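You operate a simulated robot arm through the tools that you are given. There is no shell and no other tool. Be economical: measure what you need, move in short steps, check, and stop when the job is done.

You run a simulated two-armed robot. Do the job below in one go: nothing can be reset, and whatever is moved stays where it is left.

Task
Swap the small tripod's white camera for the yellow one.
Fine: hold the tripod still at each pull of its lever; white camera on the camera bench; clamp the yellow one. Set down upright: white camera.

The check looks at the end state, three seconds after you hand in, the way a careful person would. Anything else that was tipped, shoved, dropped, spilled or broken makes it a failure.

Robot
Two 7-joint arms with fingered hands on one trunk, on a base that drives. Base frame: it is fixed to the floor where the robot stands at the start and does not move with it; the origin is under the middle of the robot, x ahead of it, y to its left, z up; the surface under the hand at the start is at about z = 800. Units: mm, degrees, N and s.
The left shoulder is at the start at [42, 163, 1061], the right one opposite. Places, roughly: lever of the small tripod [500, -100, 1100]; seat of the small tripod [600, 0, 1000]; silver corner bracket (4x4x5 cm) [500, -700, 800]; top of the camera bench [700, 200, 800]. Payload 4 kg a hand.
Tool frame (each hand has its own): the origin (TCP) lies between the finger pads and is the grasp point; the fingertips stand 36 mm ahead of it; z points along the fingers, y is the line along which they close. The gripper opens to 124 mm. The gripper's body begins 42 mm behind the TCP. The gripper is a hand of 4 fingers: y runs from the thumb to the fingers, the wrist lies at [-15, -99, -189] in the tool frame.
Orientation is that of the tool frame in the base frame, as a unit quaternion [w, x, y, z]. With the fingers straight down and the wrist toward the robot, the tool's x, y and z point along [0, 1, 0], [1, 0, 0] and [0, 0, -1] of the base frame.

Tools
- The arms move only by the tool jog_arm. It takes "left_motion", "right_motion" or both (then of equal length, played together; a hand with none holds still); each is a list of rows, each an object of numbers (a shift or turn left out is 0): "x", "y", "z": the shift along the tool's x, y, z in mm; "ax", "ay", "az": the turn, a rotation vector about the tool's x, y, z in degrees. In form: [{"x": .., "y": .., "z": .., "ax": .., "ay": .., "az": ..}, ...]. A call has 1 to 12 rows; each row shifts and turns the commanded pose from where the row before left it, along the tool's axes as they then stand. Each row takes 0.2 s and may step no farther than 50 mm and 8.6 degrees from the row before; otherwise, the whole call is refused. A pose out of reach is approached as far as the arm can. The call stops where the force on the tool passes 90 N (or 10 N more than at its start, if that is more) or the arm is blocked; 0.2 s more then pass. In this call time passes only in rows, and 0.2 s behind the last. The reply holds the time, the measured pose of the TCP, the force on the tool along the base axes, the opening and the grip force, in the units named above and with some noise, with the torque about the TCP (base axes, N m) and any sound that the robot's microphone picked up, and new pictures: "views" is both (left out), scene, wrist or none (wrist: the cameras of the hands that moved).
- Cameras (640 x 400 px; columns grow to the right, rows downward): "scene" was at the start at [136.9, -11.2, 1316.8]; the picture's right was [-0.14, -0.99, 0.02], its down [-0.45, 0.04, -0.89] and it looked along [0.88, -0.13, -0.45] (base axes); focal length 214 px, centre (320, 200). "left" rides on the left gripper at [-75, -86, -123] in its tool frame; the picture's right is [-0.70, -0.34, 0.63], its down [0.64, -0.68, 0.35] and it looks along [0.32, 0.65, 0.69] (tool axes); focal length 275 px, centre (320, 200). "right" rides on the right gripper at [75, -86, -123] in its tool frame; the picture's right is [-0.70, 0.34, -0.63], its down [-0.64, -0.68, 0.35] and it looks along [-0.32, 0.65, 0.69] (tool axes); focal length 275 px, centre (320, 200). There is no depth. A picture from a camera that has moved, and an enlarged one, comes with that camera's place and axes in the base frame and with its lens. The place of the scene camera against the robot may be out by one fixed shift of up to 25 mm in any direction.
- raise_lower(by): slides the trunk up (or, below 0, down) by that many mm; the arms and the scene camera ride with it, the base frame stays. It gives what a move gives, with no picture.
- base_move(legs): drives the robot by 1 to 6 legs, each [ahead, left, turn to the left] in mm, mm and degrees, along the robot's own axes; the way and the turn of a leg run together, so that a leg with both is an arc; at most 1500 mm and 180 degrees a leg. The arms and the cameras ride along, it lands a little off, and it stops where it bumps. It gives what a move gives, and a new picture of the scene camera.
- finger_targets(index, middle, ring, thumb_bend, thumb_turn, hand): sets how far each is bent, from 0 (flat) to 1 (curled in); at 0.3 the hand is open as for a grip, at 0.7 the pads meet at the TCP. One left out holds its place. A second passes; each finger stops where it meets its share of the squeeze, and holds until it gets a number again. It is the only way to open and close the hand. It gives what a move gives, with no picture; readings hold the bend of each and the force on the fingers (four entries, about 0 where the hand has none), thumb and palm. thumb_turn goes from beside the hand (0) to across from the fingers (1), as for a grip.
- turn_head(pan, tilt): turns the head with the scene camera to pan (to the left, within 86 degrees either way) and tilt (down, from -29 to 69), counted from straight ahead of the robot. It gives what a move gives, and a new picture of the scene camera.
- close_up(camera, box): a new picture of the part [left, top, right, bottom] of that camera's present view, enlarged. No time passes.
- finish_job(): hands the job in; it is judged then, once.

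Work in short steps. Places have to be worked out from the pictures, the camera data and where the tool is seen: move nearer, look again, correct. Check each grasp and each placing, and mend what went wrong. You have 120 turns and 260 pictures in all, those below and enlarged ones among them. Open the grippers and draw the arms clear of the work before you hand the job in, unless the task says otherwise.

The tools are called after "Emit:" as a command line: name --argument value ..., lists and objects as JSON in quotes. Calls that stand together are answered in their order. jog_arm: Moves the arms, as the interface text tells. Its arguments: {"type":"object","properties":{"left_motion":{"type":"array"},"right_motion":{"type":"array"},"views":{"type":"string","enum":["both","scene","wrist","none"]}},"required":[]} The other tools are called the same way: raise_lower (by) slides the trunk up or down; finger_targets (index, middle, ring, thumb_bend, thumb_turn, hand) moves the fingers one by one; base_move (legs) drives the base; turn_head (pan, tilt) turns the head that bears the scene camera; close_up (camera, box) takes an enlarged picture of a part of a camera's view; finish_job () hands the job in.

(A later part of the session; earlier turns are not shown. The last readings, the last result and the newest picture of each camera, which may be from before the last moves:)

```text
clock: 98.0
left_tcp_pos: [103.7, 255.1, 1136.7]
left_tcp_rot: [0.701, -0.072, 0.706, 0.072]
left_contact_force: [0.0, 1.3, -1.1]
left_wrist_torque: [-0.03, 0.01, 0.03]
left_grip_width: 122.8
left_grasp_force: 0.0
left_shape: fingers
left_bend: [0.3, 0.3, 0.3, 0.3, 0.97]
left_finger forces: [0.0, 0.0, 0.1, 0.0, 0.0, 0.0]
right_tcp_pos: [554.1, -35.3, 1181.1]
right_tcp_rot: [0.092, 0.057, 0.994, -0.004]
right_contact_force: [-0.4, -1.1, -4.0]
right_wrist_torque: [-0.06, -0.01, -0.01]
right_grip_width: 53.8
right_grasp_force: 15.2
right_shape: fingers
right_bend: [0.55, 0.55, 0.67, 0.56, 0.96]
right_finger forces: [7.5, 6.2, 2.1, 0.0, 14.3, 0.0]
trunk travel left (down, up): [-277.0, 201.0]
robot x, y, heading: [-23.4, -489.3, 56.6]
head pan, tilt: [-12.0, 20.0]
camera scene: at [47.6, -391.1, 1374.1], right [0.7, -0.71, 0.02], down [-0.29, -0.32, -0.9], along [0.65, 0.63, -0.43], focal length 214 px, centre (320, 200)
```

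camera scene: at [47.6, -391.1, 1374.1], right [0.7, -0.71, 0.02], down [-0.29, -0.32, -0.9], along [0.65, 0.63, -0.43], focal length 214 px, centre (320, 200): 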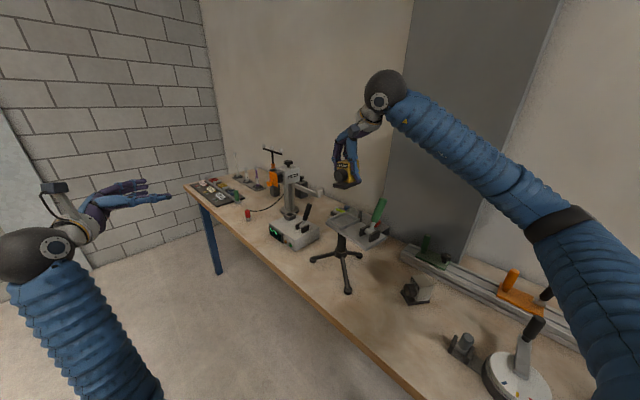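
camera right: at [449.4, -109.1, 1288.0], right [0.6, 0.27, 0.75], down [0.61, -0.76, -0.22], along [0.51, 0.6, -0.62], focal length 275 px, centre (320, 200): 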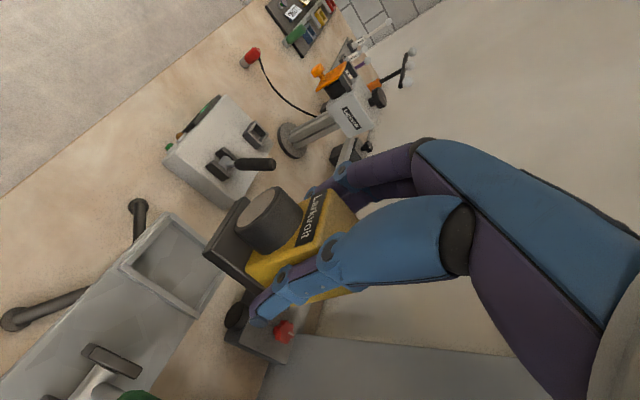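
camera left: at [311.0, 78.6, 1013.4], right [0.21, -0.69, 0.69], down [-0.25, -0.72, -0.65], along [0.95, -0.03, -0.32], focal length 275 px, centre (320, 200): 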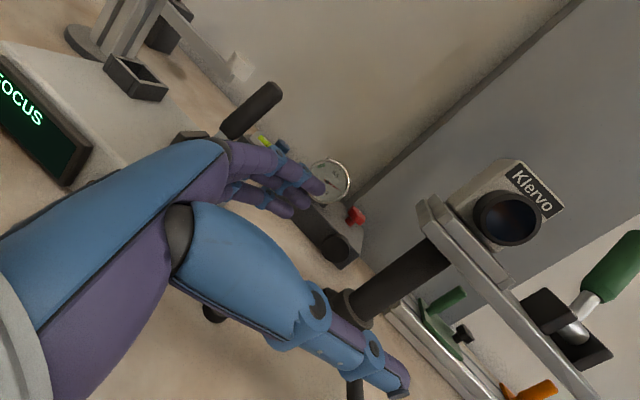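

Positions match those of the white camera. I correct y by +2.3 mm and lower 95 mm to hover just above the tray.

Emit:
jog_arm --right_motion '[{"y": 2.3}, {"x": 5.7, "z": 31}, {"x": 5.7, "z": 31}, {"x": 5.7, "z": 31}]' --views "wrist"

Emit:
close_up --camera "right" --box '[100, 150, 340, 370]'

Emit:
close_up --camera "scene" --box '[310, 160, 400, 260]'

```text
clock: 99.0
left_tcp_pos: [103.4, 254.9, 1136.8]
left_tcp_rot: [0.699, -0.072, 0.707, 0.073]
left_contact_force: [0.1, -0.5, -0.5]
left_wrist_torque: [-0.02, -0.02, -0.01]
left_grip_width: 122.9
left_grasp_force: 0.2
left_shape: fingers
left_bend: [0.3, 0.3, 0.3, 0.3, 0.97]
left_finger forces: [0.0, 0.1, 0.0, 0.0, 0.0, 0.0]
right_tcp_pos: [555.5, -29.0, 1086.6]
right_tcp_rot: [0.091, 0.056, 0.994, -0.005]
right_contact_force: [-0.6, -0.3, -3.1]
right_wrist_torque: [-0.01, -0.01, -0.01]
right_grip_width: 53.5
right_grasp_force: 15.2
right_shape: fingers
right_bend: [0.55, 0.55, 0.67, 0.56, 0.96]
right_finger forces: [7.6, 6.1, 2.2, 0.0, 14.3, 0.1]
trunk travel left (down, up): [-277.0, 201.0]
robot x, y, heading: [-24.8, -487.7, 56.6]
head pan, tilt: [-12.0, 20.0]
camera right: at [449.0, -103.7, 1193.8], right [0.6, 0.27, 0.75], down [0.62, -0.76, -0.22], along [0.51, 0.6, -0.62], focal length 275 px, centre (320, 200)
```

right: 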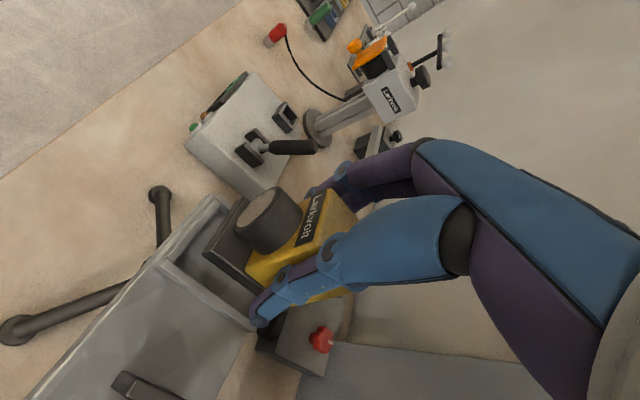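

```text
1.82 times, centred on (220, 260) of right
camera zoom: at [449.0, -103.7, 1193.8], right [0.6, 0.27, 0.75], down [0.62, -0.76, -0.22], along [0.51, 0.6, -0.62], focal length 500 px, centre (502, 91)
```

zoom: 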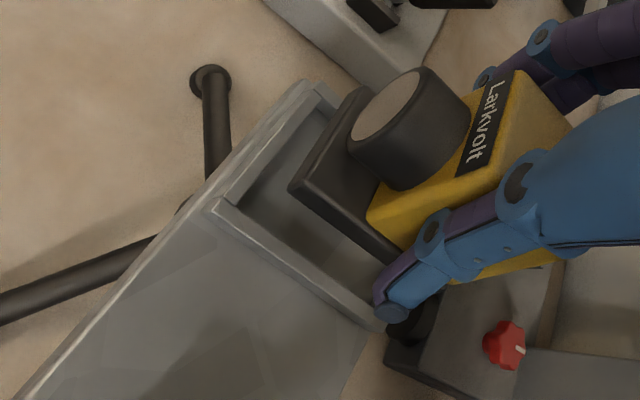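

```text
4.00 times, centred on (355, 210) of scene
camera zoom: at [48.1, -391.0, 1374.0], right [0.7, -0.71, 0.02], down [-0.29, -0.32, -0.9], along [0.65, 0.63, -0.43], focal length 858 px, centre (180, 160)
```

zoom: 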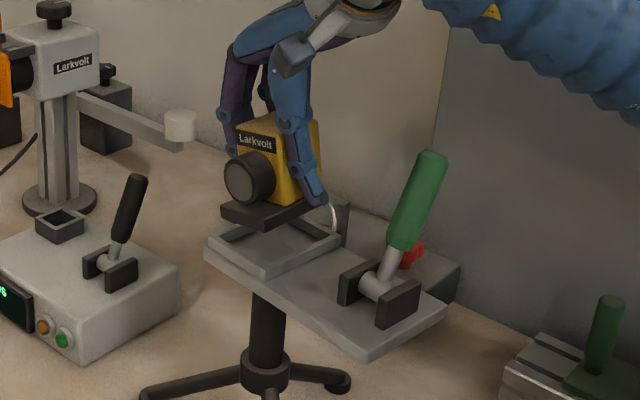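

The foot is ~3.5 mm too far left of the tray opening, in line with the reading (−29 vs −32.6). I correct that and re-measure.

Emit:
jog_arm --right_motion '[{"y": -3.5}, {"x": 1.8, "z": 9.8}]' --views "none"

Emit:
close_up --camera "right" --box '[140, 170, 280, 300]'

Emit:
close_up --camera "scene" --box '[320, 190, 375, 240]'

```text
clock: 99.6
left_tcp_pos: [103.4, 255.3, 1138.0]
left_tcp_rot: [0.7, -0.072, 0.706, 0.072]
left_contact_force: [0.3, -0.1, -0.2]
left_wrist_torque: [0.02, 0.02, -0.01]
left_grip_width: 123.1
left_grasp_force: 0.1
left_shape: fingers
left_bend: [0.3, 0.3, 0.3, 0.3, 0.97]
left_finger forces: [0.0, 0.0, 0.0, 0.1, 0.1, 0.0]
right_tcp_pos: [553.1, -34.6, 1078.3]
right_tcp_rot: [0.092, 0.057, 0.994, -0.005]
right_contact_force: [-0.1, 0.1, -4.6]
right_wrist_torque: [-0.02, -0.02, -0.02]
right_grip_width: 53.5
right_grasp_force: 15.7
right_shape: fingers
right_bend: [0.55, 0.55, 0.67, 0.56, 0.96]
right_finger forces: [7.5, 6.2, 2.1, 0.0, 14.1, 0.0]
trunk travel left (down, up): [-277.0, 201.0]
robot x, y, heading: [-20.3, -484.4, 56.7]
head pan, tilt: [-12.0, 20.0]
```

```text
3.08 times, centred on (210, 235) of right
camera zoom: at [448.7, -107.9, 1184.4], right [0.6, 0.27, 0.75], down [0.62, -0.76, -0.22], along [0.51, 0.6, -0.62], focal length 847 px, centre (658, 92)
```

zoom: 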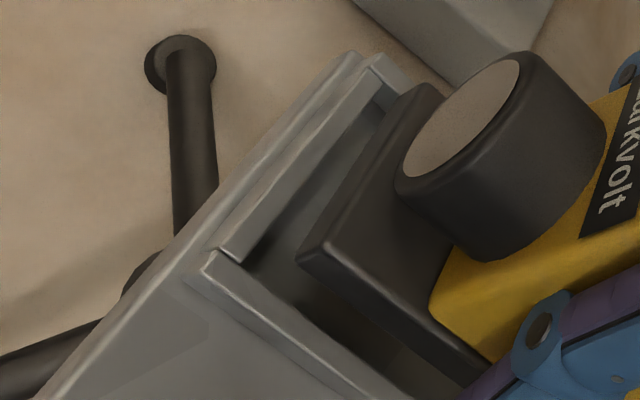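

```text
8.00 times, centred on (348, 215) of scene
camera zoom: at [47.5, -390.9, 1374.0], right [0.7, -0.71, 0.02], down [-0.29, -0.32, -0.9], along [0.65, 0.63, -0.43], focal length 1716 px, centre (100, 80)
```

zoom: 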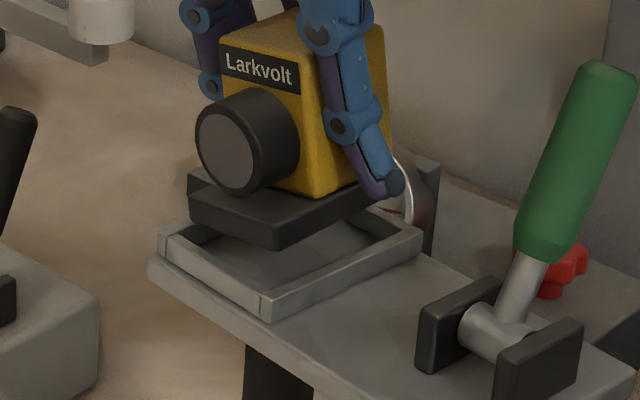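

Aligned within ~1–2 mm. I lower gently in 3-mm steps, watching at which height contact occurs (rim ≈1067, seated ≈1054).

Emit:
jog_arm --right_motion '[{"y": 0.8, "x": -0.5, "z": 3}, {"x": 0.55, "z": 3}, {"x": 0.55, "z": 3}]' --views "none"

Emit:
jog_arm --right_motion '[{"x": 0.55, "z": 3}]' --views "none"

Emit:
jog_arm --right_motion '[{"x": 0.55, "z": 3}]' --views "none"

Emit:
close_up --camera "right" --box '[140, 170, 280, 300]'

```text
clock: 100.4
left_tcp_pos: [102.3, 253.2, 1137.7]
left_tcp_rot: [0.7, -0.072, 0.707, 0.073]
left_contact_force: [0.3, 0.0, -0.3]
left_wrist_torque: [0.02, -0.02, 0.03]
left_grip_width: 123.1
left_grasp_force: 0.0
left_shape: fingers
left_bend: [0.3, 0.3, 0.3, 0.3, 0.97]
left_finger forces: [0.0, 0.1, 0.0, 0.0, 0.1, 0.0]
right_tcp_pos: [555.4, -34.0, 1067.4]
right_tcp_rot: [0.092, 0.057, 0.994, -0.004]
right_contact_force: [1.6, 0.8, -4.5]
right_wrist_torque: [-0.04, -0.02, -0.01]
right_grip_width: 53.5
right_grasp_force: 14.9
right_shape: fingers
right_bend: [0.55, 0.55, 0.67, 0.56, 0.96]
right_finger forces: [7.6, 6.2, 2.0, 0.1, 14.0, 0.0]
trunk travel left (down, up): [-277.0, 201.0]
robot x, y, heading: [-23.4, -490.8, 56.5]
head pan, tilt: [-12.0, 20.0]
```

```text
clock: 100.8
left_tcp_pos: [103.8, 254.7, 1136.6]
left_tcp_rot: [0.701, -0.072, 0.706, 0.073]
left_contact_force: [0.0, 0.3, 0.9]
left_wrist_torque: [0.03, -0.01, -0.01]
left_grip_width: 123.1
left_grasp_force: 0.1
left_shape: fingers
left_bend: [0.3, 0.3, 0.3, 0.3, 0.97]
left_finger forces: [0.0, 0.0, 0.0, 0.0, 0.0, 0.0]
right_tcp_pos: [555.8, -33.3, 1065.3]
right_tcp_rot: [0.092, 0.057, 0.994, -0.004]
right_contact_force: [-0.1, 0.5, -4.2]
right_wrist_torque: [0.03, -0.03, 0.0]
right_grip_width: 53.7
right_grasp_force: 15.4
right_shape: fingers
right_bend: [0.55, 0.55, 0.67, 0.56, 0.96]
right_finger forces: [7.6, 6.1, 2.0, 0.0, 14.1, 0.1]
trunk travel left (down, up): [-277.0, 201.0]
robot x, y, heading: [-22.1, -490.5, 56.6]
head pan, tilt: [-12.0, 20.0]
```

```text
clock: 101.2
left_tcp_pos: [102.9, 255.0, 1137.4]
left_tcp_rot: [0.701, -0.072, 0.706, 0.073]
left_contact_force: [0.3, -0.5, 0.8]
left_wrist_torque: [-0.04, -0.01, 0.01]
left_grip_width: 122.9
left_grasp_force: 0.1
left_shape: fingers
left_bend: [0.3, 0.3, 0.3, 0.3, 0.97]
left_finger forces: [0.0, 0.0, 0.1, 0.1, 0.1, 0.0]
right_tcp_pos: [555.5, -34.2, 1062.6]
right_tcp_rot: [0.093, 0.056, 0.994, -0.005]
right_contact_force: [0.1, 0.5, -3.9]
right_wrist_torque: [-0.03, -0.07, -0.02]
right_grip_width: 53.9
right_grasp_force: 14.6
right_shape: fingers
right_bend: [0.55, 0.55, 0.67, 0.56, 0.96]
right_finger forces: [7.6, 6.0, 2.0, 0.1, 14.1, 0.0]
trunk travel left (down, up): [-277.0, 201.0]
robot x, y, heading: [-20.9, -491.3, 56.8]
head pan, tilt: [-12.0, 20.0]
```

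```text
3.08 times, centred on (210, 235) of right
camera zoom: at [449.5, -108.2, 1169.0], right [0.6, 0.27, 0.75], down [0.62, -0.76, -0.22], along [0.51, 0.6, -0.62], focal length 847 px, centre (658, 92)
```

zoom: 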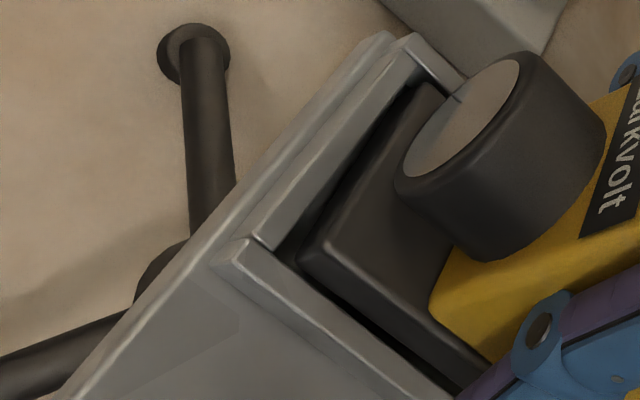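

The foot is entering the tray with gaps all round. Continue down to contact.

Emit:
jog_arm --right_motion '[{"x": 0.55, "z": 3}]' --views "none"

Emit:
jog_arm --right_motion '[{"x": 0.55, "z": 3}]' --views "none"

Emit:
jog_arm --right_motion '[{"x": 0.4, "z": 2}]' --views "none"

Emit:
close_up --camera "right" --box '[140, 170, 280, 300]'

```text
clock: 101.6
left_tcp_pos: [101.8, 254.6, 1138.1]
left_tcp_rot: [0.7, -0.072, 0.707, 0.072]
left_contact_force: [-0.7, -0.8, -0.3]
left_wrist_torque: [-0.05, 0.0, 0.03]
left_grip_width: 123.2
left_grasp_force: 0.0
left_shape: fingers
left_bend: [0.3, 0.3, 0.3, 0.3, 0.97]
left_finger forces: [0.0, 0.1, 0.1, 0.0, 0.0, 0.0]
right_tcp_pos: [554.6, -34.4, 1061.8]
right_tcp_rot: [0.093, 0.056, 0.994, -0.004]
right_contact_force: [1.2, 0.2, -2.2]
right_wrist_torque: [0.03, 0.02, -0.02]
right_grip_width: 54.0
right_grasp_force: 16.1
right_shape: fingers
right_bend: [0.55, 0.55, 0.67, 0.56, 0.96]
right_finger forces: [7.8, 6.0, 2.8, 0.1, 14.9, 0.0]
trunk travel left (down, up): [-277.0, 201.0]
robot x, y, heading: [-22.3, -491.4, 56.6]
head pan, tilt: [-12.0, 20.0]
```

```text
clock: 102.0
left_tcp_pos: [101.8, 254.5, 1139.7]
left_tcp_rot: [0.7, -0.072, 0.707, 0.072]
left_contact_force: [-0.5, -0.4, 0.1]
left_wrist_torque: [-0.01, 0.02, -0.02]
left_grip_width: 123.2
left_grasp_force: 0.1
left_shape: fingers
left_bend: [0.3, 0.3, 0.3, 0.3, 0.97]
left_finger forces: [0.0, 0.0, 0.0, 0.1, 0.1, 0.0]
right_tcp_pos: [554.8, -34.1, 1057.8]
right_tcp_rot: [0.093, 0.058, 0.994, -0.003]
right_contact_force: [2.9, -2.3, 6.3]
right_wrist_torque: [0.19, 0.21, 0.01]
right_grip_width: 53.8
right_grasp_force: 19.3
right_shape: fingers
right_bend: [0.55, 0.55, 0.67, 0.56, 0.97]
right_finger forces: [8.4, 6.3, 5.1, 0.1, 17.9, 0.0]
trunk travel left (down, up): [-277.0, 201.0]
robot x, y, heading: [-24.2, -489.8, 56.5]
head pan, tilt: [-12.0, 20.0]
```

```text
clock: 102.4
left_tcp_pos: [102.6, 254.1, 1139.5]
left_tcp_rot: [0.701, -0.072, 0.706, 0.072]
left_contact_force: [0.5, 0.8, -0.3]
left_wrist_torque: [-0.03, 0.0, -0.03]
left_grip_width: 123.0
left_grasp_force: 0.0
left_shape: fingers
left_bend: [0.3, 0.3, 0.3, 0.3, 0.97]
left_finger forces: [0.0, 0.0, 0.1, 0.0, 0.1, 0.0]
right_tcp_pos: [553.6, -35.3, 1058.2]
right_tcp_rot: [0.093, 0.058, 0.994, -0.001]
right_contact_force: [6.9, -2.3, 19.1]
right_wrist_torque: [0.52, -0.01, -0.04]
right_grip_width: 54.1
right_grasp_force: 21.2
right_shape: fingers
right_bend: [0.54, 0.55, 0.67, 0.56, 0.97]
right_finger forces: [8.7, 7.1, 6.4, 0.0, 20.2, 0.0]
trunk travel left (down, up): [-277.0, 201.0]
robot x, y, heading: [-20.9, -492.6, 56.9]
head pan, tilt: [-12.0, 20.0]
```

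```text
3.08 times, centred on (210, 235) of right
camera zoom: at [448.9, -109.8, 1163.1], right [0.6, 0.26, 0.75], down [0.61, -0.76, -0.23], along [0.51, 0.6, -0.62], focal length 847 px, centre (658, 92)
```

zoom: 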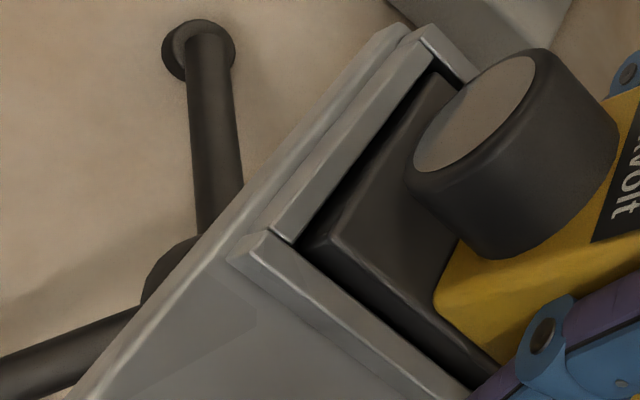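

Contact at z≈1058 with the foot inside the rims: seated. I ease off 2 mm and release gently, then inspect.

Emit:
jog_arm --right_motion '[{"x": -0.4, "z": -2}]' --views "none"

Emit:
finger_targets --hand "right" --index 0.5 --middle 0.5 --ring 0.5 --thumb_bend 0.48

Emit:
finger_targets --hand "right" --index 0.38 --middle 0.38 --ring 0.38 --thumb_bend 0.38

Emit:
jog_arm --right_motion '[{"z": -20}, {"z": -30}, {"z": -40}, {"z": -40}]' --views "wrist"

Emit:
close_up --camera "right" --box '[100, 180, 300, 340]'

Emit:
close_up --camera "scene" --box '[305, 180, 405, 300]'

```text
clock: 102.8
left_tcp_pos: [102.9, 253.9, 1138.0]
left_tcp_rot: [0.701, -0.072, 0.706, 0.072]
left_contact_force: [-0.4, 0.7, 0.0]
left_wrist_torque: [-0.03, 0.04, -0.02]
left_grip_width: 123.4
left_grasp_force: 0.1
left_shape: fingers
left_bend: [0.3, 0.3, 0.3, 0.3, 0.97]
left_finger forces: [0.1, 0.0, 0.1, 0.0, 0.0, 0.0]
right_tcp_pos: [554.1, -34.4, 1057.1]
right_tcp_rot: [0.092, 0.057, 0.994, -0.003]
right_contact_force: [6.4, -1.5, 13.1]
right_wrist_torque: [0.42, 0.02, -0.09]
right_grip_width: 54.2
right_grasp_force: 19.9
right_shape: fingers
right_bend: [0.54, 0.55, 0.67, 0.56, 0.97]
right_finger forces: [8.8, 7.0, 6.5, 0.1, 18.1, 0.0]
trunk travel left (down, up): [-277.0, 201.0]
robot x, y, heading: [-20.1, -489.0, 56.5]
head pan, tilt: [-12.0, 20.0]
```

```text
clock: 103.8
left_tcp_pos: [103.2, 254.2, 1139.0]
left_tcp_rot: [0.7, -0.072, 0.706, 0.073]
left_contact_force: [0.5, -0.2, -1.4]
left_wrist_torque: [0.0, 0.0, -0.04]
left_grip_width: 123.1
left_grasp_force: 0.0
left_shape: fingers
left_bend: [0.3, 0.3, 0.3, 0.3, 0.97]
left_finger forces: [0.0, 0.1, 0.0, 0.0, 0.1, 0.1]
right_tcp_pos: [553.8, -34.7, 1056.1]
right_tcp_rot: [0.092, 0.056, 0.994, -0.004]
right_contact_force: [-0.2, -1.0, 0.0]
right_wrist_torque: [0.03, -0.02, 0.01]
right_grip_width: 66.3
right_grasp_force: 0.5
right_shape: fingers
right_bend: [0.5, 0.5, 0.5, 0.48, 0.97]
right_finger forces: [0.1, 0.0, 0.0, 0.1, 1.1, 0.0]
trunk travel left (down, up): [-277.0, 201.0]
robot x, y, heading: [-23.0, -488.5, 56.8]
head pan, tilt: [-12.0, 20.0]
```

```text
clock: 104.8
left_tcp_pos: [102.8, 253.1, 1138.0]
left_tcp_rot: [0.7, -0.072, 0.707, 0.071]
left_contact_force: [-0.3, -1.1, 0.4]
left_wrist_torque: [-0.05, 0.01, -0.01]
left_grip_width: 123.2
left_grasp_force: 0.1
left_shape: fingers
left_bend: [0.3, 0.3, 0.3, 0.3, 0.97]
left_finger forces: [0.1, 0.0, 0.0, 0.1, 0.0, 0.1]
right_tcp_pos: [553.3, -34.3, 1057.2]
right_tcp_rot: [0.092, 0.057, 0.994, -0.004]
right_contact_force: [-0.2, 1.0, 0.3]
right_wrist_torque: [-0.04, 0.03, 0.0]
right_grip_width: 99.0
right_grasp_force: 0.0
right_shape: fingers
right_bend: [0.38, 0.38, 0.38, 0.38, 0.97]
right_finger forces: [0.0, 0.0, 0.1, 0.0, 0.0, 0.0]
trunk travel left (down, up): [-277.0, 201.0]
robot x, y, heading: [-21.3, -486.3, 56.9]
head pan, tilt: [-12.0, 20.0]
```

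```text
clock: 105.8
left_tcp_pos: [102.0, 253.2, 1138.1]
left_tcp_rot: [0.7, -0.071, 0.706, 0.072]
left_contact_force: [0.2, 0.2, -0.6]
left_wrist_torque: [0.02, -0.01, -0.02]
left_grip_width: 123.0
left_grasp_force: 0.1
left_shape: fingers
left_bend: [0.3, 0.3, 0.3, 0.3, 0.97]
left_finger forces: [0.0, 0.0, 0.1, 0.0, 0.1, 0.1]
right_tcp_pos: [528.8, -30.0, 1185.4]
right_tcp_rot: [0.093, 0.058, 0.994, -0.005]
right_contact_force: [0.7, 0.1, 0.4]
right_wrist_torque: [-0.04, 0.0, 0.03]
right_grip_width: 98.9
right_grasp_force: 0.1
right_shape: fingers
right_bend: [0.38, 0.38, 0.38, 0.38, 0.97]
right_finger forces: [0.0, 0.1, 0.0, 0.0, 0.0, 0.0]
trunk travel left (down, up): [-277.0, 201.0]
robot x, y, heading: [-22.0, -488.3, 56.8]
head pan, tilt: [-12.0, 20.0]
camera right: at [423.2, -103.7, 1291.3], right [0.6, 0.27, 0.75], down [0.62, -0.76, -0.22], along [0.51, 0.6, -0.62], focal length 275 px, centre (320, 200)
```

right: 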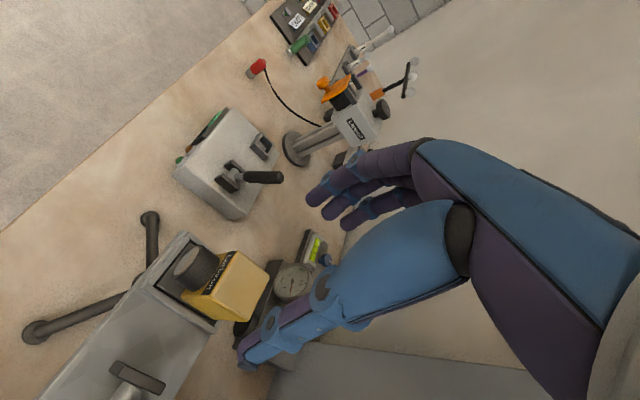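

```text
2.50 times, centred on (200, 260) of right
camera zoom: at [423.2, -103.7, 1291.3], right [0.6, 0.27, 0.75], down [0.62, -0.76, -0.22], along [0.51, 0.6, -0.62], focal length 688 px, centre (620, 50)
```

zoom: 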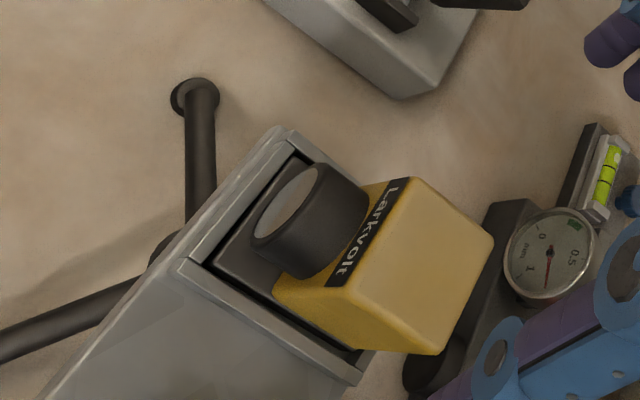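

```text
3.33 times, centred on (355, 240) of scene
camera zoom: at [46.6, -391.2, 1374.2], right [0.7, -0.71, 0.02], down [-0.29, -0.32, -0.9], along [0.65, 0.63, -0.43], focal length 715 px, centre (203, 67)
```

zoom: 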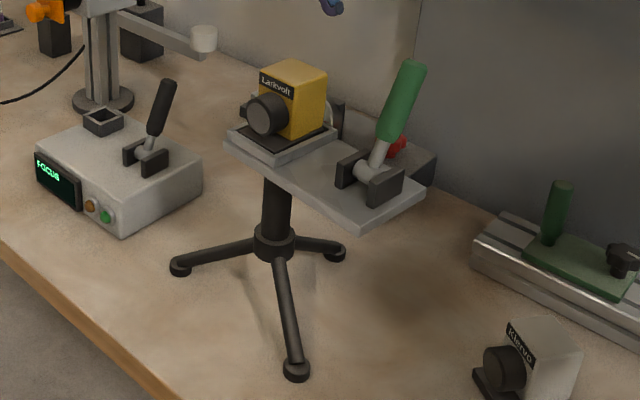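

Yellow sits squarely in the tray, just like the white did. For locking I return to the earlier stance (x −233, y −247, heading 0) where the left hand held the post.

Emit:
base_move --legs '[[87, 308, 0], [0, 0, -57]]'

```text
clock: 110.4
left_tcp_pos: [448.2, 69.8, 1137.8]
left_tcp_rot: [0.653, 0.267, 0.658, -0.263]
left_contact_force: [-0.2, 0.7, 0.3]
left_wrist_torque: [0.01, -0.01, -0.01]
left_grip_width: 123.1
left_grasp_force: 0.0
left_shape: fingers
left_bend: [0.3, 0.3, 0.3, 0.3, 0.97]
left_finger forces: [0.0, 0.1, 0.1, 0.0, 0.0, 0.1]
right_tcp_pos: [453.4, -440.5, 1184.7]
right_tcp_rot: [0.08, 0.514, 0.853, -0.046]
right_contact_force: [0.1, 0.2, 0.1]
right_wrist_torque: [0.05, -0.01, -0.04]
right_grip_width: 99.0
right_grasp_force: 0.0
right_shape: fingers
right_bend: [0.38, 0.38, 0.38, 0.38, 0.97]
right_finger forces: [0.0, 0.0, 0.0, 0.1, 0.1, 0.0]
trunk travel left (down, up): [-277.0, 201.0]
robot x, y, heading: [-233.6, -246.5, 1.2]
head pan, tilt: [-12.0, 20.0]
camera scene: at [-124.9, -261.0, 1374.1], right [-0.19, -0.98, 0.02], down [-0.43, 0.06, -0.9], along [0.88, -0.18, -0.43], focal length 214 px, centre (320, 200)
```

scene: 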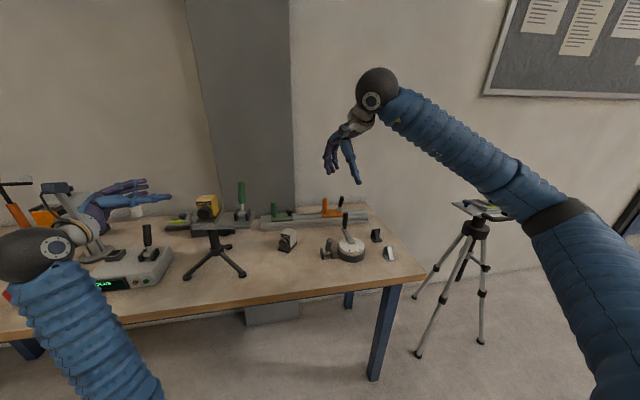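

Right hand would sink with the trunk, so I first raise it 120 mm, then lower the trunk 200 mm to bring the left hand to post height.

Emit:
jog_arm --right_motion '[{"x": -7.4, "z": -39.3}, {"x": -7.4, "z": -39.3}, {"x": -7.4, "z": -39.3}]' --views "none"

Emit:
raise_lower --by -120

```text
clock: 111.2
left_tcp_pos: [446.9, 70.1, 1138.3]
left_tcp_rot: [0.654, 0.267, 0.657, -0.263]
left_contact_force: [0.1, 1.0, -0.5]
left_wrist_torque: [0.01, -0.04, 0.0]
left_grip_width: 122.9
left_grasp_force: 0.0
left_shape: fingers
left_bend: [0.3, 0.3, 0.3, 0.3, 0.97]
left_finger forces: [0.0, 0.0, 0.0, 0.0, 0.0, 0.0]
right_tcp_pos: [452.3, -438.4, 1305.7]
right_tcp_rot: [0.08, 0.514, 0.853, -0.048]
right_contact_force: [0.4, 0.1, 0.0]
right_wrist_torque: [-0.03, -0.01, 0.0]
right_grip_width: 99.1
right_grasp_force: 0.1
right_shape: fingers
right_bend: [0.38, 0.38, 0.38, 0.38, 0.97]
right_finger forces: [0.0, 0.0, 0.0, 0.1, 0.0, 0.0]
trunk travel left (down, up): [-277.0, 201.0]
robot x, y, heading: [-238.6, -245.1, 1.0]
head pan, tilt: [-12.0, 20.0]
```

```text
clock: 112.7
left_tcp_pos: [447.6, 70.4, 1019.2]
left_tcp_rot: [0.653, 0.267, 0.658, -0.263]
left_contact_force: [-0.3, -0.6, 0.8]
left_wrist_torque: [0.02, 0.01, 0.02]
left_grip_width: 123.0
left_grasp_force: 0.0
left_shape: fingers
left_bend: [0.3, 0.3, 0.3, 0.3, 0.97]
left_finger forces: [0.0, 0.0, 0.0, 0.0, 0.1, 0.1]
right_tcp_pos: [452.1, -442.7, 1185.9]
right_tcp_rot: [0.081, 0.514, 0.853, -0.046]
right_contact_force: [0.0, -0.1, 1.2]
right_wrist_torque: [-0.03, -0.02, 0.03]
right_grip_width: 98.8
right_grasp_force: 0.0
right_shape: fingers
right_bend: [0.38, 0.38, 0.38, 0.38, 0.97]
right_finger forces: [0.0, 0.0, 0.0, 0.0, 0.0, 0.0]
trunk travel left (down, up): [-157.0, 321.0]
robot x, y, heading: [-235.9, -248.8, 1.2]
head pan, tilt: [-12.0, 20.0]
```

Both ride rigidly. Lower the remaining 80 mm and look down the left wrist camera at the post.

Emit:
raise_lower --by -80

Emit:
close_up --camera "left" --box '[300, 130, 640, 400]'

Emit:
turn_head --pan 12 --tilt 0

```text
clock: 113.9
left_tcp_pos: [447.2, 70.2, 939.4]
left_tcp_rot: [0.654, 0.266, 0.658, -0.263]
left_contact_force: [0.2, -0.6, 0.2]
left_wrist_torque: [0.0, 0.01, -0.04]
left_grip_width: 123.1
left_grasp_force: 0.0
left_shape: fingers
left_bend: [0.3, 0.3, 0.3, 0.3, 0.97]
left_finger forces: [0.0, 0.0, 0.0, 0.1, 0.0, 0.0]
right_tcp_pos: [453.2, -442.9, 1106.8]
right_tcp_rot: [0.081, 0.515, 0.852, -0.046]
right_contact_force: [-0.3, 0.2, 0.8]
right_wrist_torque: [0.01, -0.03, -0.04]
right_grip_width: 98.9
right_grasp_force: 0.1
right_shape: fingers
right_bend: [0.38, 0.38, 0.38, 0.38, 0.97]
right_finger forces: [0.1, 0.0, 0.1, 0.0, 0.1, 0.0]
trunk travel left (down, up): [-77.0, 401.0]
robot x, y, heading: [-236.3, -245.1, 1.0]
head pan, tilt: [-12.0, 20.0]
```

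```text
1.48 times, centred on (470, 265) of left
camera zoom: at [299.0, 92.9, 1016.3], right [0.22, -0.69, 0.69], down [-0.23, -0.73, -0.65], along [0.95, -0.01, -0.32], focal length 408 px, centre (98, 104)
```

zoom: 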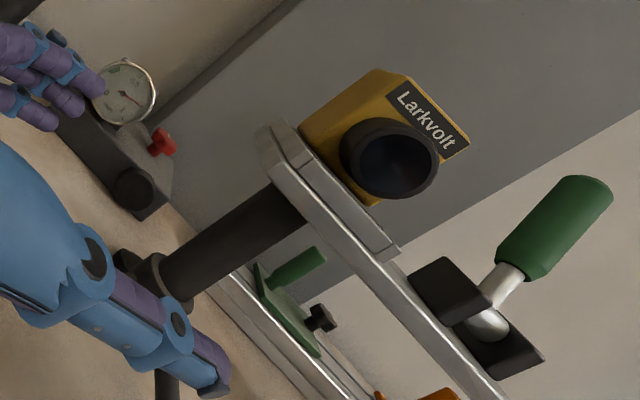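

```text
clock: 114.7
left_tcp_pos: [446.6, 70.0, 937.5]
left_tcp_rot: [0.654, 0.267, 0.657, -0.263]
left_contact_force: [-0.7, 0.4, -0.8]
left_wrist_torque: [0.03, 0.0, 0.0]
left_grip_width: 123.3
left_grasp_force: 0.2
left_shape: fingers
left_bend: [0.3, 0.3, 0.3, 0.3, 0.97]
left_finger forces: [0.1, 0.1, 0.0, 0.0, 0.0, 0.0]
right_tcp_pos: [454.8, -441.9, 1103.1]
right_tcp_rot: [0.08, 0.514, 0.853, -0.047]
right_contact_force: [-0.2, -0.3, 0.0]
right_wrist_torque: [0.0, -0.01, 0.0]
right_grip_width: 99.1
right_grasp_force: 0.1
right_shape: fingers
right_bend: [0.38, 0.38, 0.38, 0.38, 0.97]
right_finger forces: [0.0, 0.0, 0.0, 0.0, 0.0, 0.0]
trunk travel left (down, up): [-77.0, 401.0]
robot x, y, heading: [-236.0, -247.3, 1.1]
head pan, tilt: [12.0, 0.0]
camera scene: at [2.6, -220.2, 1143.3], right [0.21, -0.97, -0.08], down [-0.37, -0.01, -0.93], along [0.9, 0.22, -0.36], focal length 214 px, centre (320, 200)
```

scene: 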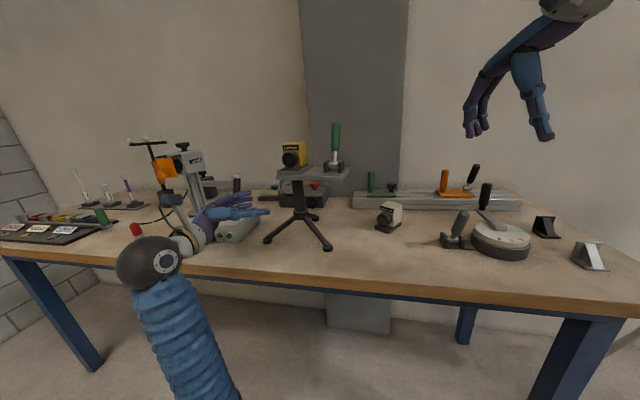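

Post at ≈[546,-35] again. I approach it with the left hand along its fingers (120 of 145 mm) and check.

Emit:
jog_arm --left_motion '[{"y": -3.7, "z": 25}, {"y": -3.7, "z": 25}, {"z": 25}, {"z": 25}, {"z": 20}]' --views "wrist"

```text
clock: 115.9
left_tcp_pos: [527.7, -18.5, 936.2]
left_tcp_rot: [0.653, 0.266, 0.659, -0.262]
left_contact_force: [-0.4, -0.4, 0.6]
left_wrist_torque: [-0.02, 0.01, 0.03]
left_grip_width: 123.1
left_grasp_force: 0.0
left_shape: fingers
left_bend: [0.3, 0.3, 0.3, 0.3, 0.97]
left_finger forces: [0.0, 0.0, 0.0, 0.0, 0.0, 0.0]
right_tcp_pos: [454.0, -443.7, 1104.4]
right_tcp_rot: [0.079, 0.514, 0.853, -0.048]
right_contact_force: [0.0, 0.4, -0.6]
right_wrist_torque: [0.01, 0.0, -0.02]
right_grip_width: 98.8
right_grasp_force: 0.1
right_shape: fingers
right_bend: [0.38, 0.38, 0.38, 0.38, 0.97]
right_finger forces: [0.0, 0.1, 0.1, 0.0, 0.1, 0.0]
trunk travel left (down, up): [-77.0, 401.0]
robot x, y, heading: [-236.7, -243.5, 1.2]
head pan, tilt: [12.0, 0.0]
camera left: at [381.0, 4.8, 1013.5], right [0.23, -0.69, 0.69], down [-0.23, -0.73, -0.65], along [0.95, -0.01, -0.32], focal length 275 px, centre (320, 200)
```

left: 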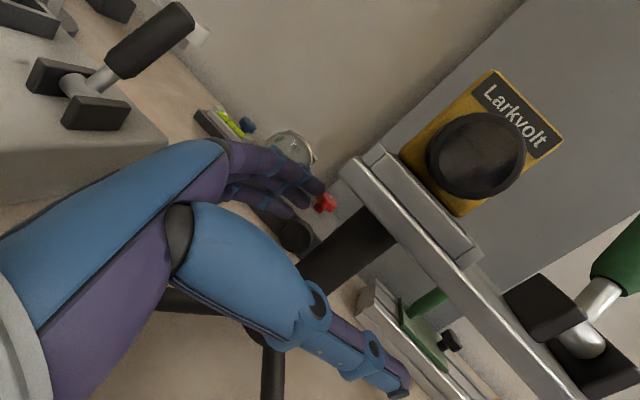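

Good. Advance the last 28 mm and close in stages.

Emit:
jog_arm --left_motion '[{"z": 14}, {"z": 14}]' --views "none"

Emit:
finger_targets --hand "left" --index 0.57 --middle 0.57 --ring 0.57 --thumb_bend 0.55

Emit:
finger_targets --hand "left" --index 0.62 --middle 0.62 --ring 0.62 --thumb_bend 0.58

```text
clock: 116.5
left_tcp_pos: [548.8, -38.0, 936.6]
left_tcp_rot: [0.653, 0.267, 0.658, -0.263]
left_contact_force: [-0.1, 0.3, -1.0]
left_wrist_torque: [0.01, 0.01, 0.03]
left_grip_width: 123.0
left_grasp_force: 0.1
left_shape: fingers
left_bend: [0.3, 0.3, 0.3, 0.3, 0.97]
left_finger forces: [0.0, 0.1, 0.0, 0.0, 0.1, 0.1]
right_tcp_pos: [453.9, -443.3, 1103.9]
right_tcp_rot: [0.08, 0.514, 0.853, -0.047]
right_contact_force: [0.2, -0.9, -0.4]
right_wrist_torque: [-0.01, 0.0, 0.04]
right_grip_width: 99.1
right_grasp_force: 0.1
right_shape: fingers
right_bend: [0.38, 0.38, 0.38, 0.38, 0.97]
right_finger forces: [0.1, 0.0, 0.1, 0.1, 0.0, 0.0]
trunk travel left (down, up): [-77.0, 401.0]
robot x, y, heading: [-237.6, -243.9, 1.0]
head pan, tilt: [12.0, 0.0]
```

```text
clock: 117.5
left_tcp_pos: [547.4, -38.6, 935.9]
left_tcp_rot: [0.654, 0.267, 0.658, -0.263]
left_contact_force: [0.1, -1.2, 0.3]
left_wrist_torque: [0.03, 0.0, 0.02]
left_grip_width: 45.8
left_grasp_force: 0.1
left_shape: fingers
left_bend: [0.56, 0.56, 0.56, 0.55, 0.97]
left_finger forces: [0.0, 0.0, 0.0, 0.0, 0.6, 0.1]
right_tcp_pos: [453.8, -442.4, 1103.3]
right_tcp_rot: [0.079, 0.514, 0.853, -0.047]
right_contact_force: [-0.2, 0.2, -0.4]
right_wrist_torque: [0.0, 0.03, -0.01]
right_grip_width: 99.0
right_grasp_force: 0.0
right_shape: fingers
right_bend: [0.38, 0.38, 0.38, 0.38, 0.97]
right_finger forces: [0.0, 0.0, 0.0, 0.1, 0.0, 0.1]
trunk travel left (down, up): [-77.0, 401.0]
robot x, y, heading: [-235.5, -244.8, 1.3]
head pan, tilt: [12.0, 0.0]
```

```text
clock: 118.5
left_tcp_pos: [547.7, -38.9, 935.8]
left_tcp_rot: [0.652, 0.267, 0.659, -0.263]
left_contact_force: [-2.2, -1.9, -0.8]
left_wrist_torque: [0.03, -0.02, 0.04]
left_grip_width: 35.6
left_grasp_force: 1.2
left_shape: fingers
left_bend: [0.62, 0.62, 0.62, 0.56, 0.98]
left_finger forces: [0.0, 0.0, 0.0, 0.0, 3.4, 0.0]
right_tcp_pos: [454.7, -442.5, 1104.0]
right_tcp_rot: [0.08, 0.515, 0.852, -0.047]
right_contact_force: [-0.2, 0.3, 0.1]
right_wrist_torque: [0.01, 0.02, 0.0]
right_grip_width: 98.9
right_grasp_force: 0.1
right_shape: fingers
right_bend: [0.38, 0.38, 0.38, 0.38, 0.97]
right_finger forces: [0.0, 0.1, 0.0, 0.1, 0.0, 0.1]
trunk travel left (down, up): [-77.0, 401.0]
robot x, y, heading: [-237.7, -244.2, 1.0]
head pan, tilt: [12.0, 0.0]
```

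Thumb touches; close the fingers the rest of the way for a firm grip.

Emit:
finger_targets --hand "left" --index 0.67 --middle 0.67 --ring 0.67

Emit:
finger_targets --hand "left" --index 0.85 --middle 0.85 --ring 0.85 --thumb_bend 0.7

Emit:
close_up --camera "scene" --box '[220, 110, 360, 270]'

```text
clock: 119.5
left_tcp_pos: [547.5, -38.7, 936.5]
left_tcp_rot: [0.653, 0.267, 0.658, -0.263]
left_contact_force: [-2.3, -2.8, -0.9]
left_wrist_torque: [0.01, -0.03, 0.04]
left_grip_width: 28.0
left_grasp_force: 1.8
left_shape: fingers
left_bend: [0.67, 0.67, 0.67, 0.56, 0.98]
left_finger forces: [0.0, 0.0, 0.0, 0.0, 3.4, 0.1]
right_tcp_pos: [453.2, -442.2, 1105.6]
right_tcp_rot: [0.08, 0.514, 0.853, -0.047]
right_contact_force: [-0.2, 0.2, -0.2]
right_wrist_torque: [0.0, 0.02, 0.0]
right_grip_width: 99.0
right_grasp_force: 0.1
right_shape: fingers
right_bend: [0.38, 0.38, 0.38, 0.38, 0.97]
right_finger forces: [0.0, 0.1, 0.0, 0.0, 0.0, 0.0]
trunk travel left (down, up): [-77.0, 401.0]
robot x, y, heading: [-235.3, -245.9, 1.1]
head pan, tilt: [12.0, 0.0]
```

```text
clock: 120.5
left_tcp_pos: [547.8, -39.3, 937.7]
left_tcp_rot: [0.653, 0.267, 0.658, -0.263]
left_contact_force: [0.4, -5.7, 0.4]
left_wrist_torque: [0.11, -0.74, -0.16]
left_grip_width: 14.6
left_grasp_force: 37.3
left_shape: fingers
left_bend: [0.78, 0.79, 0.76, 0.62, 0.98]
left_finger forces: [13.6, 14.1, 12.0, 0.0, 35.8, 0.1]
right_tcp_pos: [454.5, -443.2, 1103.4]
right_tcp_rot: [0.08, 0.514, 0.853, -0.047]
right_contact_force: [-0.3, 0.1, -0.5]
right_wrist_torque: [-0.01, 0.01, -0.01]
right_grip_width: 99.0
right_grasp_force: 0.0
right_shape: fingers
right_bend: [0.38, 0.38, 0.38, 0.38, 0.97]
right_finger forces: [0.0, 0.0, 0.1, 0.1, 0.1, 0.0]
trunk travel left (down, up): [-77.0, 401.0]
robot x, y, heading: [-236.5, -244.1, 1.2]
head pan, tilt: [12.0, 0.0]
```

```text
2.50 times, centred on (290, 190) of scene
camera zoom: at [2.7, -220.8, 1143.3], right [0.21, -0.97, -0.08], down [-0.37, -0.01, -0.93], along [0.9, 0.23, -0.36], focal length 536 px, centre (395, 225)
```

zoom: 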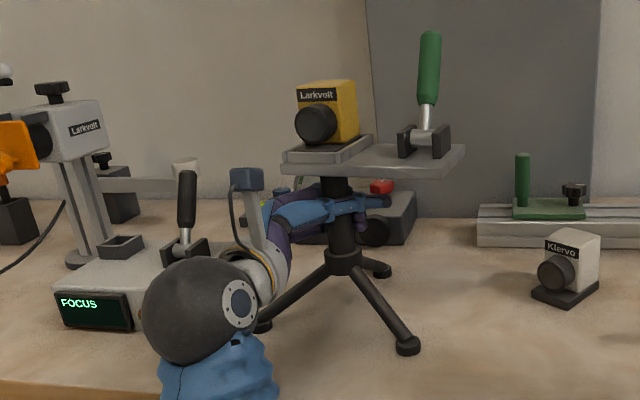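

Post held with 37 N now. Right hand: turn it straight down with thumb toward the robot, raising it meanwhile.

Emit:
jog_arm --right_motion '[{"ax": 1.27, "az": 6.83}, {"ax": 1.27, "az": 6.83}, {"ax": 1.27, "az": 6.83}, {"ax": 1.27, "az": 6.83}, {"ay": 5.3}, {"ay": 5.3}, {"z": -43, "y": 15}, {"z": -43, "y": 15}]' --views "none"

```text
clock: 122.3
left_tcp_pos: [549.4, -37.4, 936.6]
left_tcp_rot: [0.653, 0.267, 0.658, -0.263]
left_contact_force: [-4.4, 0.5, 0.0]
left_wrist_torque: [0.12, -0.75, -0.11]
left_grip_width: 14.5
left_grasp_force: 35.4
left_shape: fingers
left_bend: [0.79, 0.79, 0.76, 0.62, 0.98]
left_finger forces: [11.6, 12.4, 10.9, 0.1, 36.0, 0.2]
right_tcp_pos: [485.2, -442.7, 1188.5]
right_tcp_rot: [0.0, 0.706, 0.708, 0.003]
right_contact_force: [-0.1, 0.6, 0.4]
right_wrist_torque: [0.01, 0.01, 0.01]
right_grip_width: 99.0
right_grasp_force: 0.0
right_shape: fingers
right_bend: [0.38, 0.38, 0.38, 0.38, 0.97]
right_finger forces: [0.1, 0.0, 0.1, 0.0, 0.1, 0.1]
trunk travel left (down, up): [-77.0, 401.0]
robot x, y, heading: [-238.2, -245.1, 1.3]
head pan, tilt: [12.0, 0.0]
```

Now over the lever: to about [560,-155,1192].

Emit:
jog_arm --right_motion '[{"x": 41, "y": 10.7}, {"x": 41, "y": 10.7}, {"x": 41, "y": 10.7}, {"x": 41, "y": 10.7}, {"x": 41, "y": 10.7}, {"x": 41, "y": 10.7}, {"x": 41, "y": 10.7}]' --views "wrist"

Emit:
close_up --camera "scene" --box '[270, 40, 400, 190]'

```text
clock: 123.9
left_tcp_pos: [547.9, -36.6, 936.2]
left_tcp_rot: [0.653, 0.267, 0.658, -0.263]
left_contact_force: [-1.1, 2.9, -0.3]
left_wrist_torque: [0.16, -0.69, -0.08]
left_grip_width: 14.4
left_grasp_force: 32.9
left_shape: fingers
left_bend: [0.79, 0.79, 0.76, 0.62, 0.98]
left_finger forces: [10.7, 11.6, 10.3, 0.1, 33.9, 0.1]
right_tcp_pos: [561.2, -155.1, 1191.8]
right_tcp_rot: [0.0, 0.708, 0.707, 0.001]
right_contact_force: [-0.2, 0.0, -0.3]
right_wrist_torque: [0.0, 0.02, -0.02]
right_grip_width: 98.6
right_grasp_force: 0.1
right_shape: fingers
right_bend: [0.38, 0.38, 0.38, 0.38, 0.97]
right_finger forces: [0.1, 0.0, 0.0, 0.0, 0.1, 0.1]
trunk travel left (down, up): [-77.0, 401.0]
robot x, y, heading: [-235.7, -244.5, 0.9]
head pan, tilt: [12.0, 0.0]
camera right: at [474.6, -80.1, 1315.2], right [0.34, -0.7, 0.63], down [-0.68, -0.64, -0.35], along [0.65, -0.31, -0.69], focal length 275 px, centre (320, 200)
```

right: 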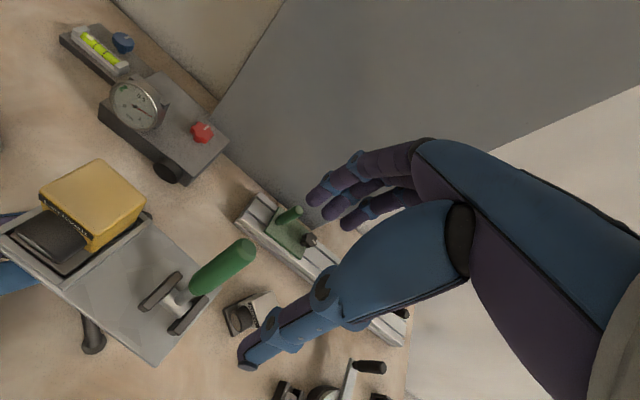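

```text
2.67 times, centred on (335, 115) of scene
camera zoom: at [2.3, -220.2, 1143.4], right [0.21, -0.97, -0.08], down [-0.37, -0.01, -0.93], along [0.9, 0.22, -0.36], focal length 572 px, centre (280, 427)
```

zoom: 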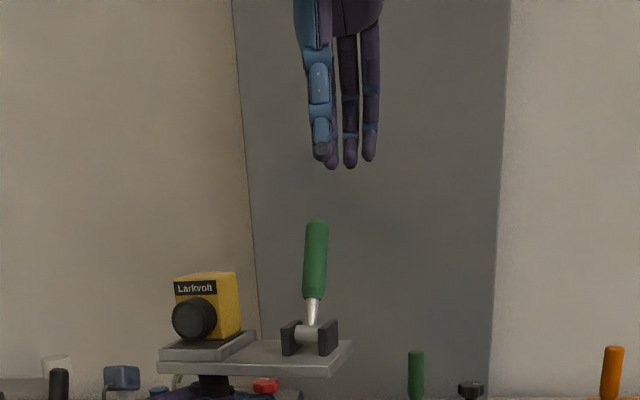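

Lever tip ≈[571,-132,1110], fits between thumb and fingers. I shift 4 mm left and lower 105 mm around it.

Emit:
jog_arm --right_motion '[{"x": 4, "z": 25}, {"z": 27}, {"z": 27}, {"z": 26}]' --views "wrist"

Emit:
close_up --camera "scene" --box '[270, 60, 380, 190]'

```text
clock: 124.9
left_tcp_pos: [546.8, -37.9, 936.9]
left_tcp_rot: [0.653, 0.266, 0.658, -0.263]
left_contact_force: [-0.7, -2.7, -0.1]
left_wrist_torque: [0.09, -0.7, -0.09]
left_grip_width: 14.1
left_grasp_force: 33.9
left_shape: fingers
left_bend: [0.79, 0.79, 0.76, 0.62, 0.97]
left_finger forces: [10.6, 12.2, 10.9, 0.0, 34.6, 0.0]
right_tcp_pos: [559.8, -151.1, 1084.9]
right_tcp_rot: [-0.001, 0.707, 0.707, 0.001]
right_contact_force: [0.7, -0.5, 0.5]
right_wrist_torque: [-0.03, 0.0, 0.02]
right_grip_width: 99.1
right_grasp_force: 0.1
right_shape: fingers
right_bend: [0.38, 0.38, 0.38, 0.38, 0.97]
right_finger forces: [0.0, 0.1, 0.0, 0.0, 0.0, 0.1]
trunk travel left (down, up): [-77.0, 401.0]
robot x, y, heading: [-237.3, -244.9, 1.5]
head pan, tilt: [12.0, 0.0]
camera right: at [471.9, -77.4, 1207.6], right [0.34, -0.7, 0.63], down [-0.68, -0.64, -0.35], along [0.65, -0.31, -0.69], focal length 275 px, centre (320, 200)
```

right: 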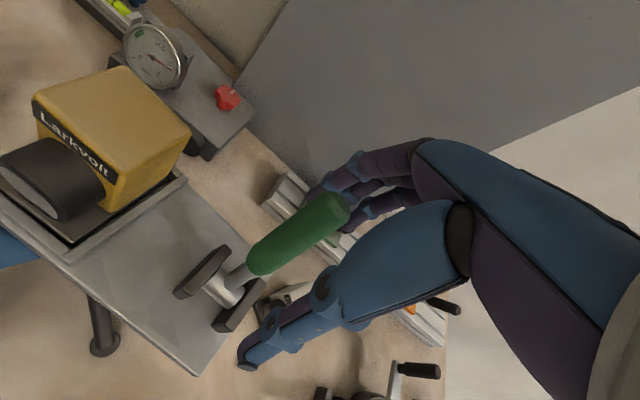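

```text
3.08 times, centred on (325, 125) of scene
camera zoom: at [2.6, -220.2, 1143.3], right [0.21, -0.97, -0.08], down [-0.37, -0.01, -0.93], along [0.9, 0.22, -0.36], focal length 660 px, centre (305, 431)
```

zoom: 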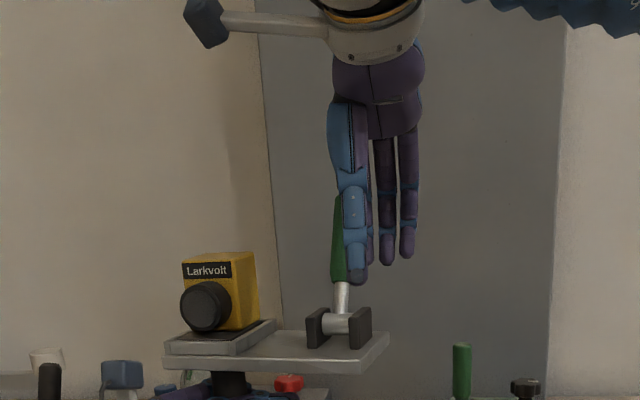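

The handle is ~13 mm left of the thumb; shift 13 mm left and narrow the fork (no squeezing).

Emit:
jog_arm --right_motion '[{"x": 13}]' --views "none"

Emit:
finger_targets --hand "right" --index 0.56 --middle 0.56 --ring 0.56 --thumb_bend 0.5

Emit:
close_up --camera "scene" --box '[270, 60, 380, 190]'

```text
clock: 125.3
left_tcp_pos: [548.4, -38.3, 937.4]
left_tcp_rot: [0.654, 0.266, 0.658, -0.263]
left_contact_force: [-1.4, -0.5, 0.7]
left_wrist_torque: [0.08, -0.66, -0.02]
left_grip_width: 14.7
left_grasp_force: 32.8
left_shape: fingers
left_bend: [0.79, 0.79, 0.76, 0.62, 0.97]
left_finger forces: [10.2, 11.5, 10.3, 0.0, 33.9, 0.0]
right_tcp_pos: [558.5, -139.0, 1086.2]
right_tcp_rot: [0.001, 0.707, 0.707, 0.002]
right_contact_force: [0.3, -1.1, 0.8]
right_wrist_torque: [0.0, -0.02, 0.04]
right_grip_width: 99.1
right_grasp_force: 0.1
right_shape: fingers
right_bend: [0.38, 0.38, 0.38, 0.38, 0.97]
right_finger forces: [0.0, 0.0, 0.0, 0.1, 0.0, 0.0]
trunk travel left (down, up): [-77.0, 401.0]
robot x, y, heading: [-238.7, -244.2, 1.0]
head pan, tilt: [12.0, 0.0]
```

```text
clock: 126.3
left_tcp_pos: [549.2, -37.4, 935.9]
left_tcp_rot: [0.653, 0.267, 0.658, -0.263]
left_contact_force: [-0.5, -1.8, 0.0]
left_wrist_torque: [0.11, -0.68, -0.05]
left_grip_width: 14.3
left_grasp_force: 33.6
left_shape: fingers
left_bend: [0.79, 0.79, 0.76, 0.62, 0.97]
left_finger forces: [10.4, 12.0, 10.8, 0.0, 34.0, 0.0]
right_tcp_pos: [558.5, -139.2, 1087.3]
right_tcp_rot: [0.0, 0.707, 0.708, 0.001]
right_contact_force: [0.1, -0.7, -0.3]
right_wrist_torque: [-0.01, -0.01, 0.01]
right_grip_width: 52.7
right_grasp_force: 0.0
right_shape: fingers
right_bend: [0.56, 0.56, 0.56, 0.5, 0.97]
right_finger forces: [0.0, 0.0, 0.0, 0.0, 0.1, 0.0]
trunk travel left (down, up): [-77.0, 401.0]
robot x, y, heading: [-238.3, -243.8, 1.3]
head pan, tilt: [12.0, 0.0]
```

```text
3.08 times, centred on (325, 125) of scene
camera zoom: at [2.6, -220.3, 1143.3], right [0.21, -0.97, -0.08], down [-0.37, -0.01, -0.93], along [0.9, 0.22, -0.36], focal length 660 px, centre (305, 431)
```

zoom: 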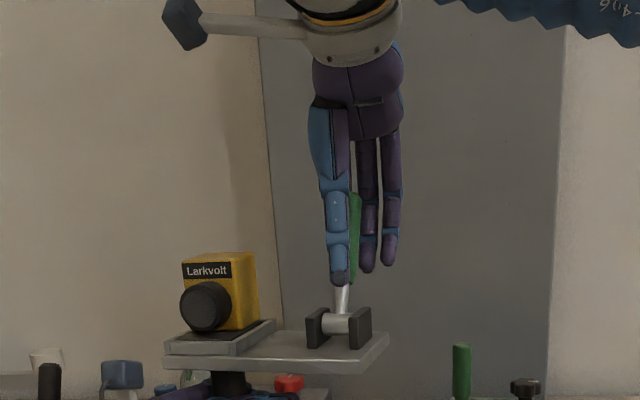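

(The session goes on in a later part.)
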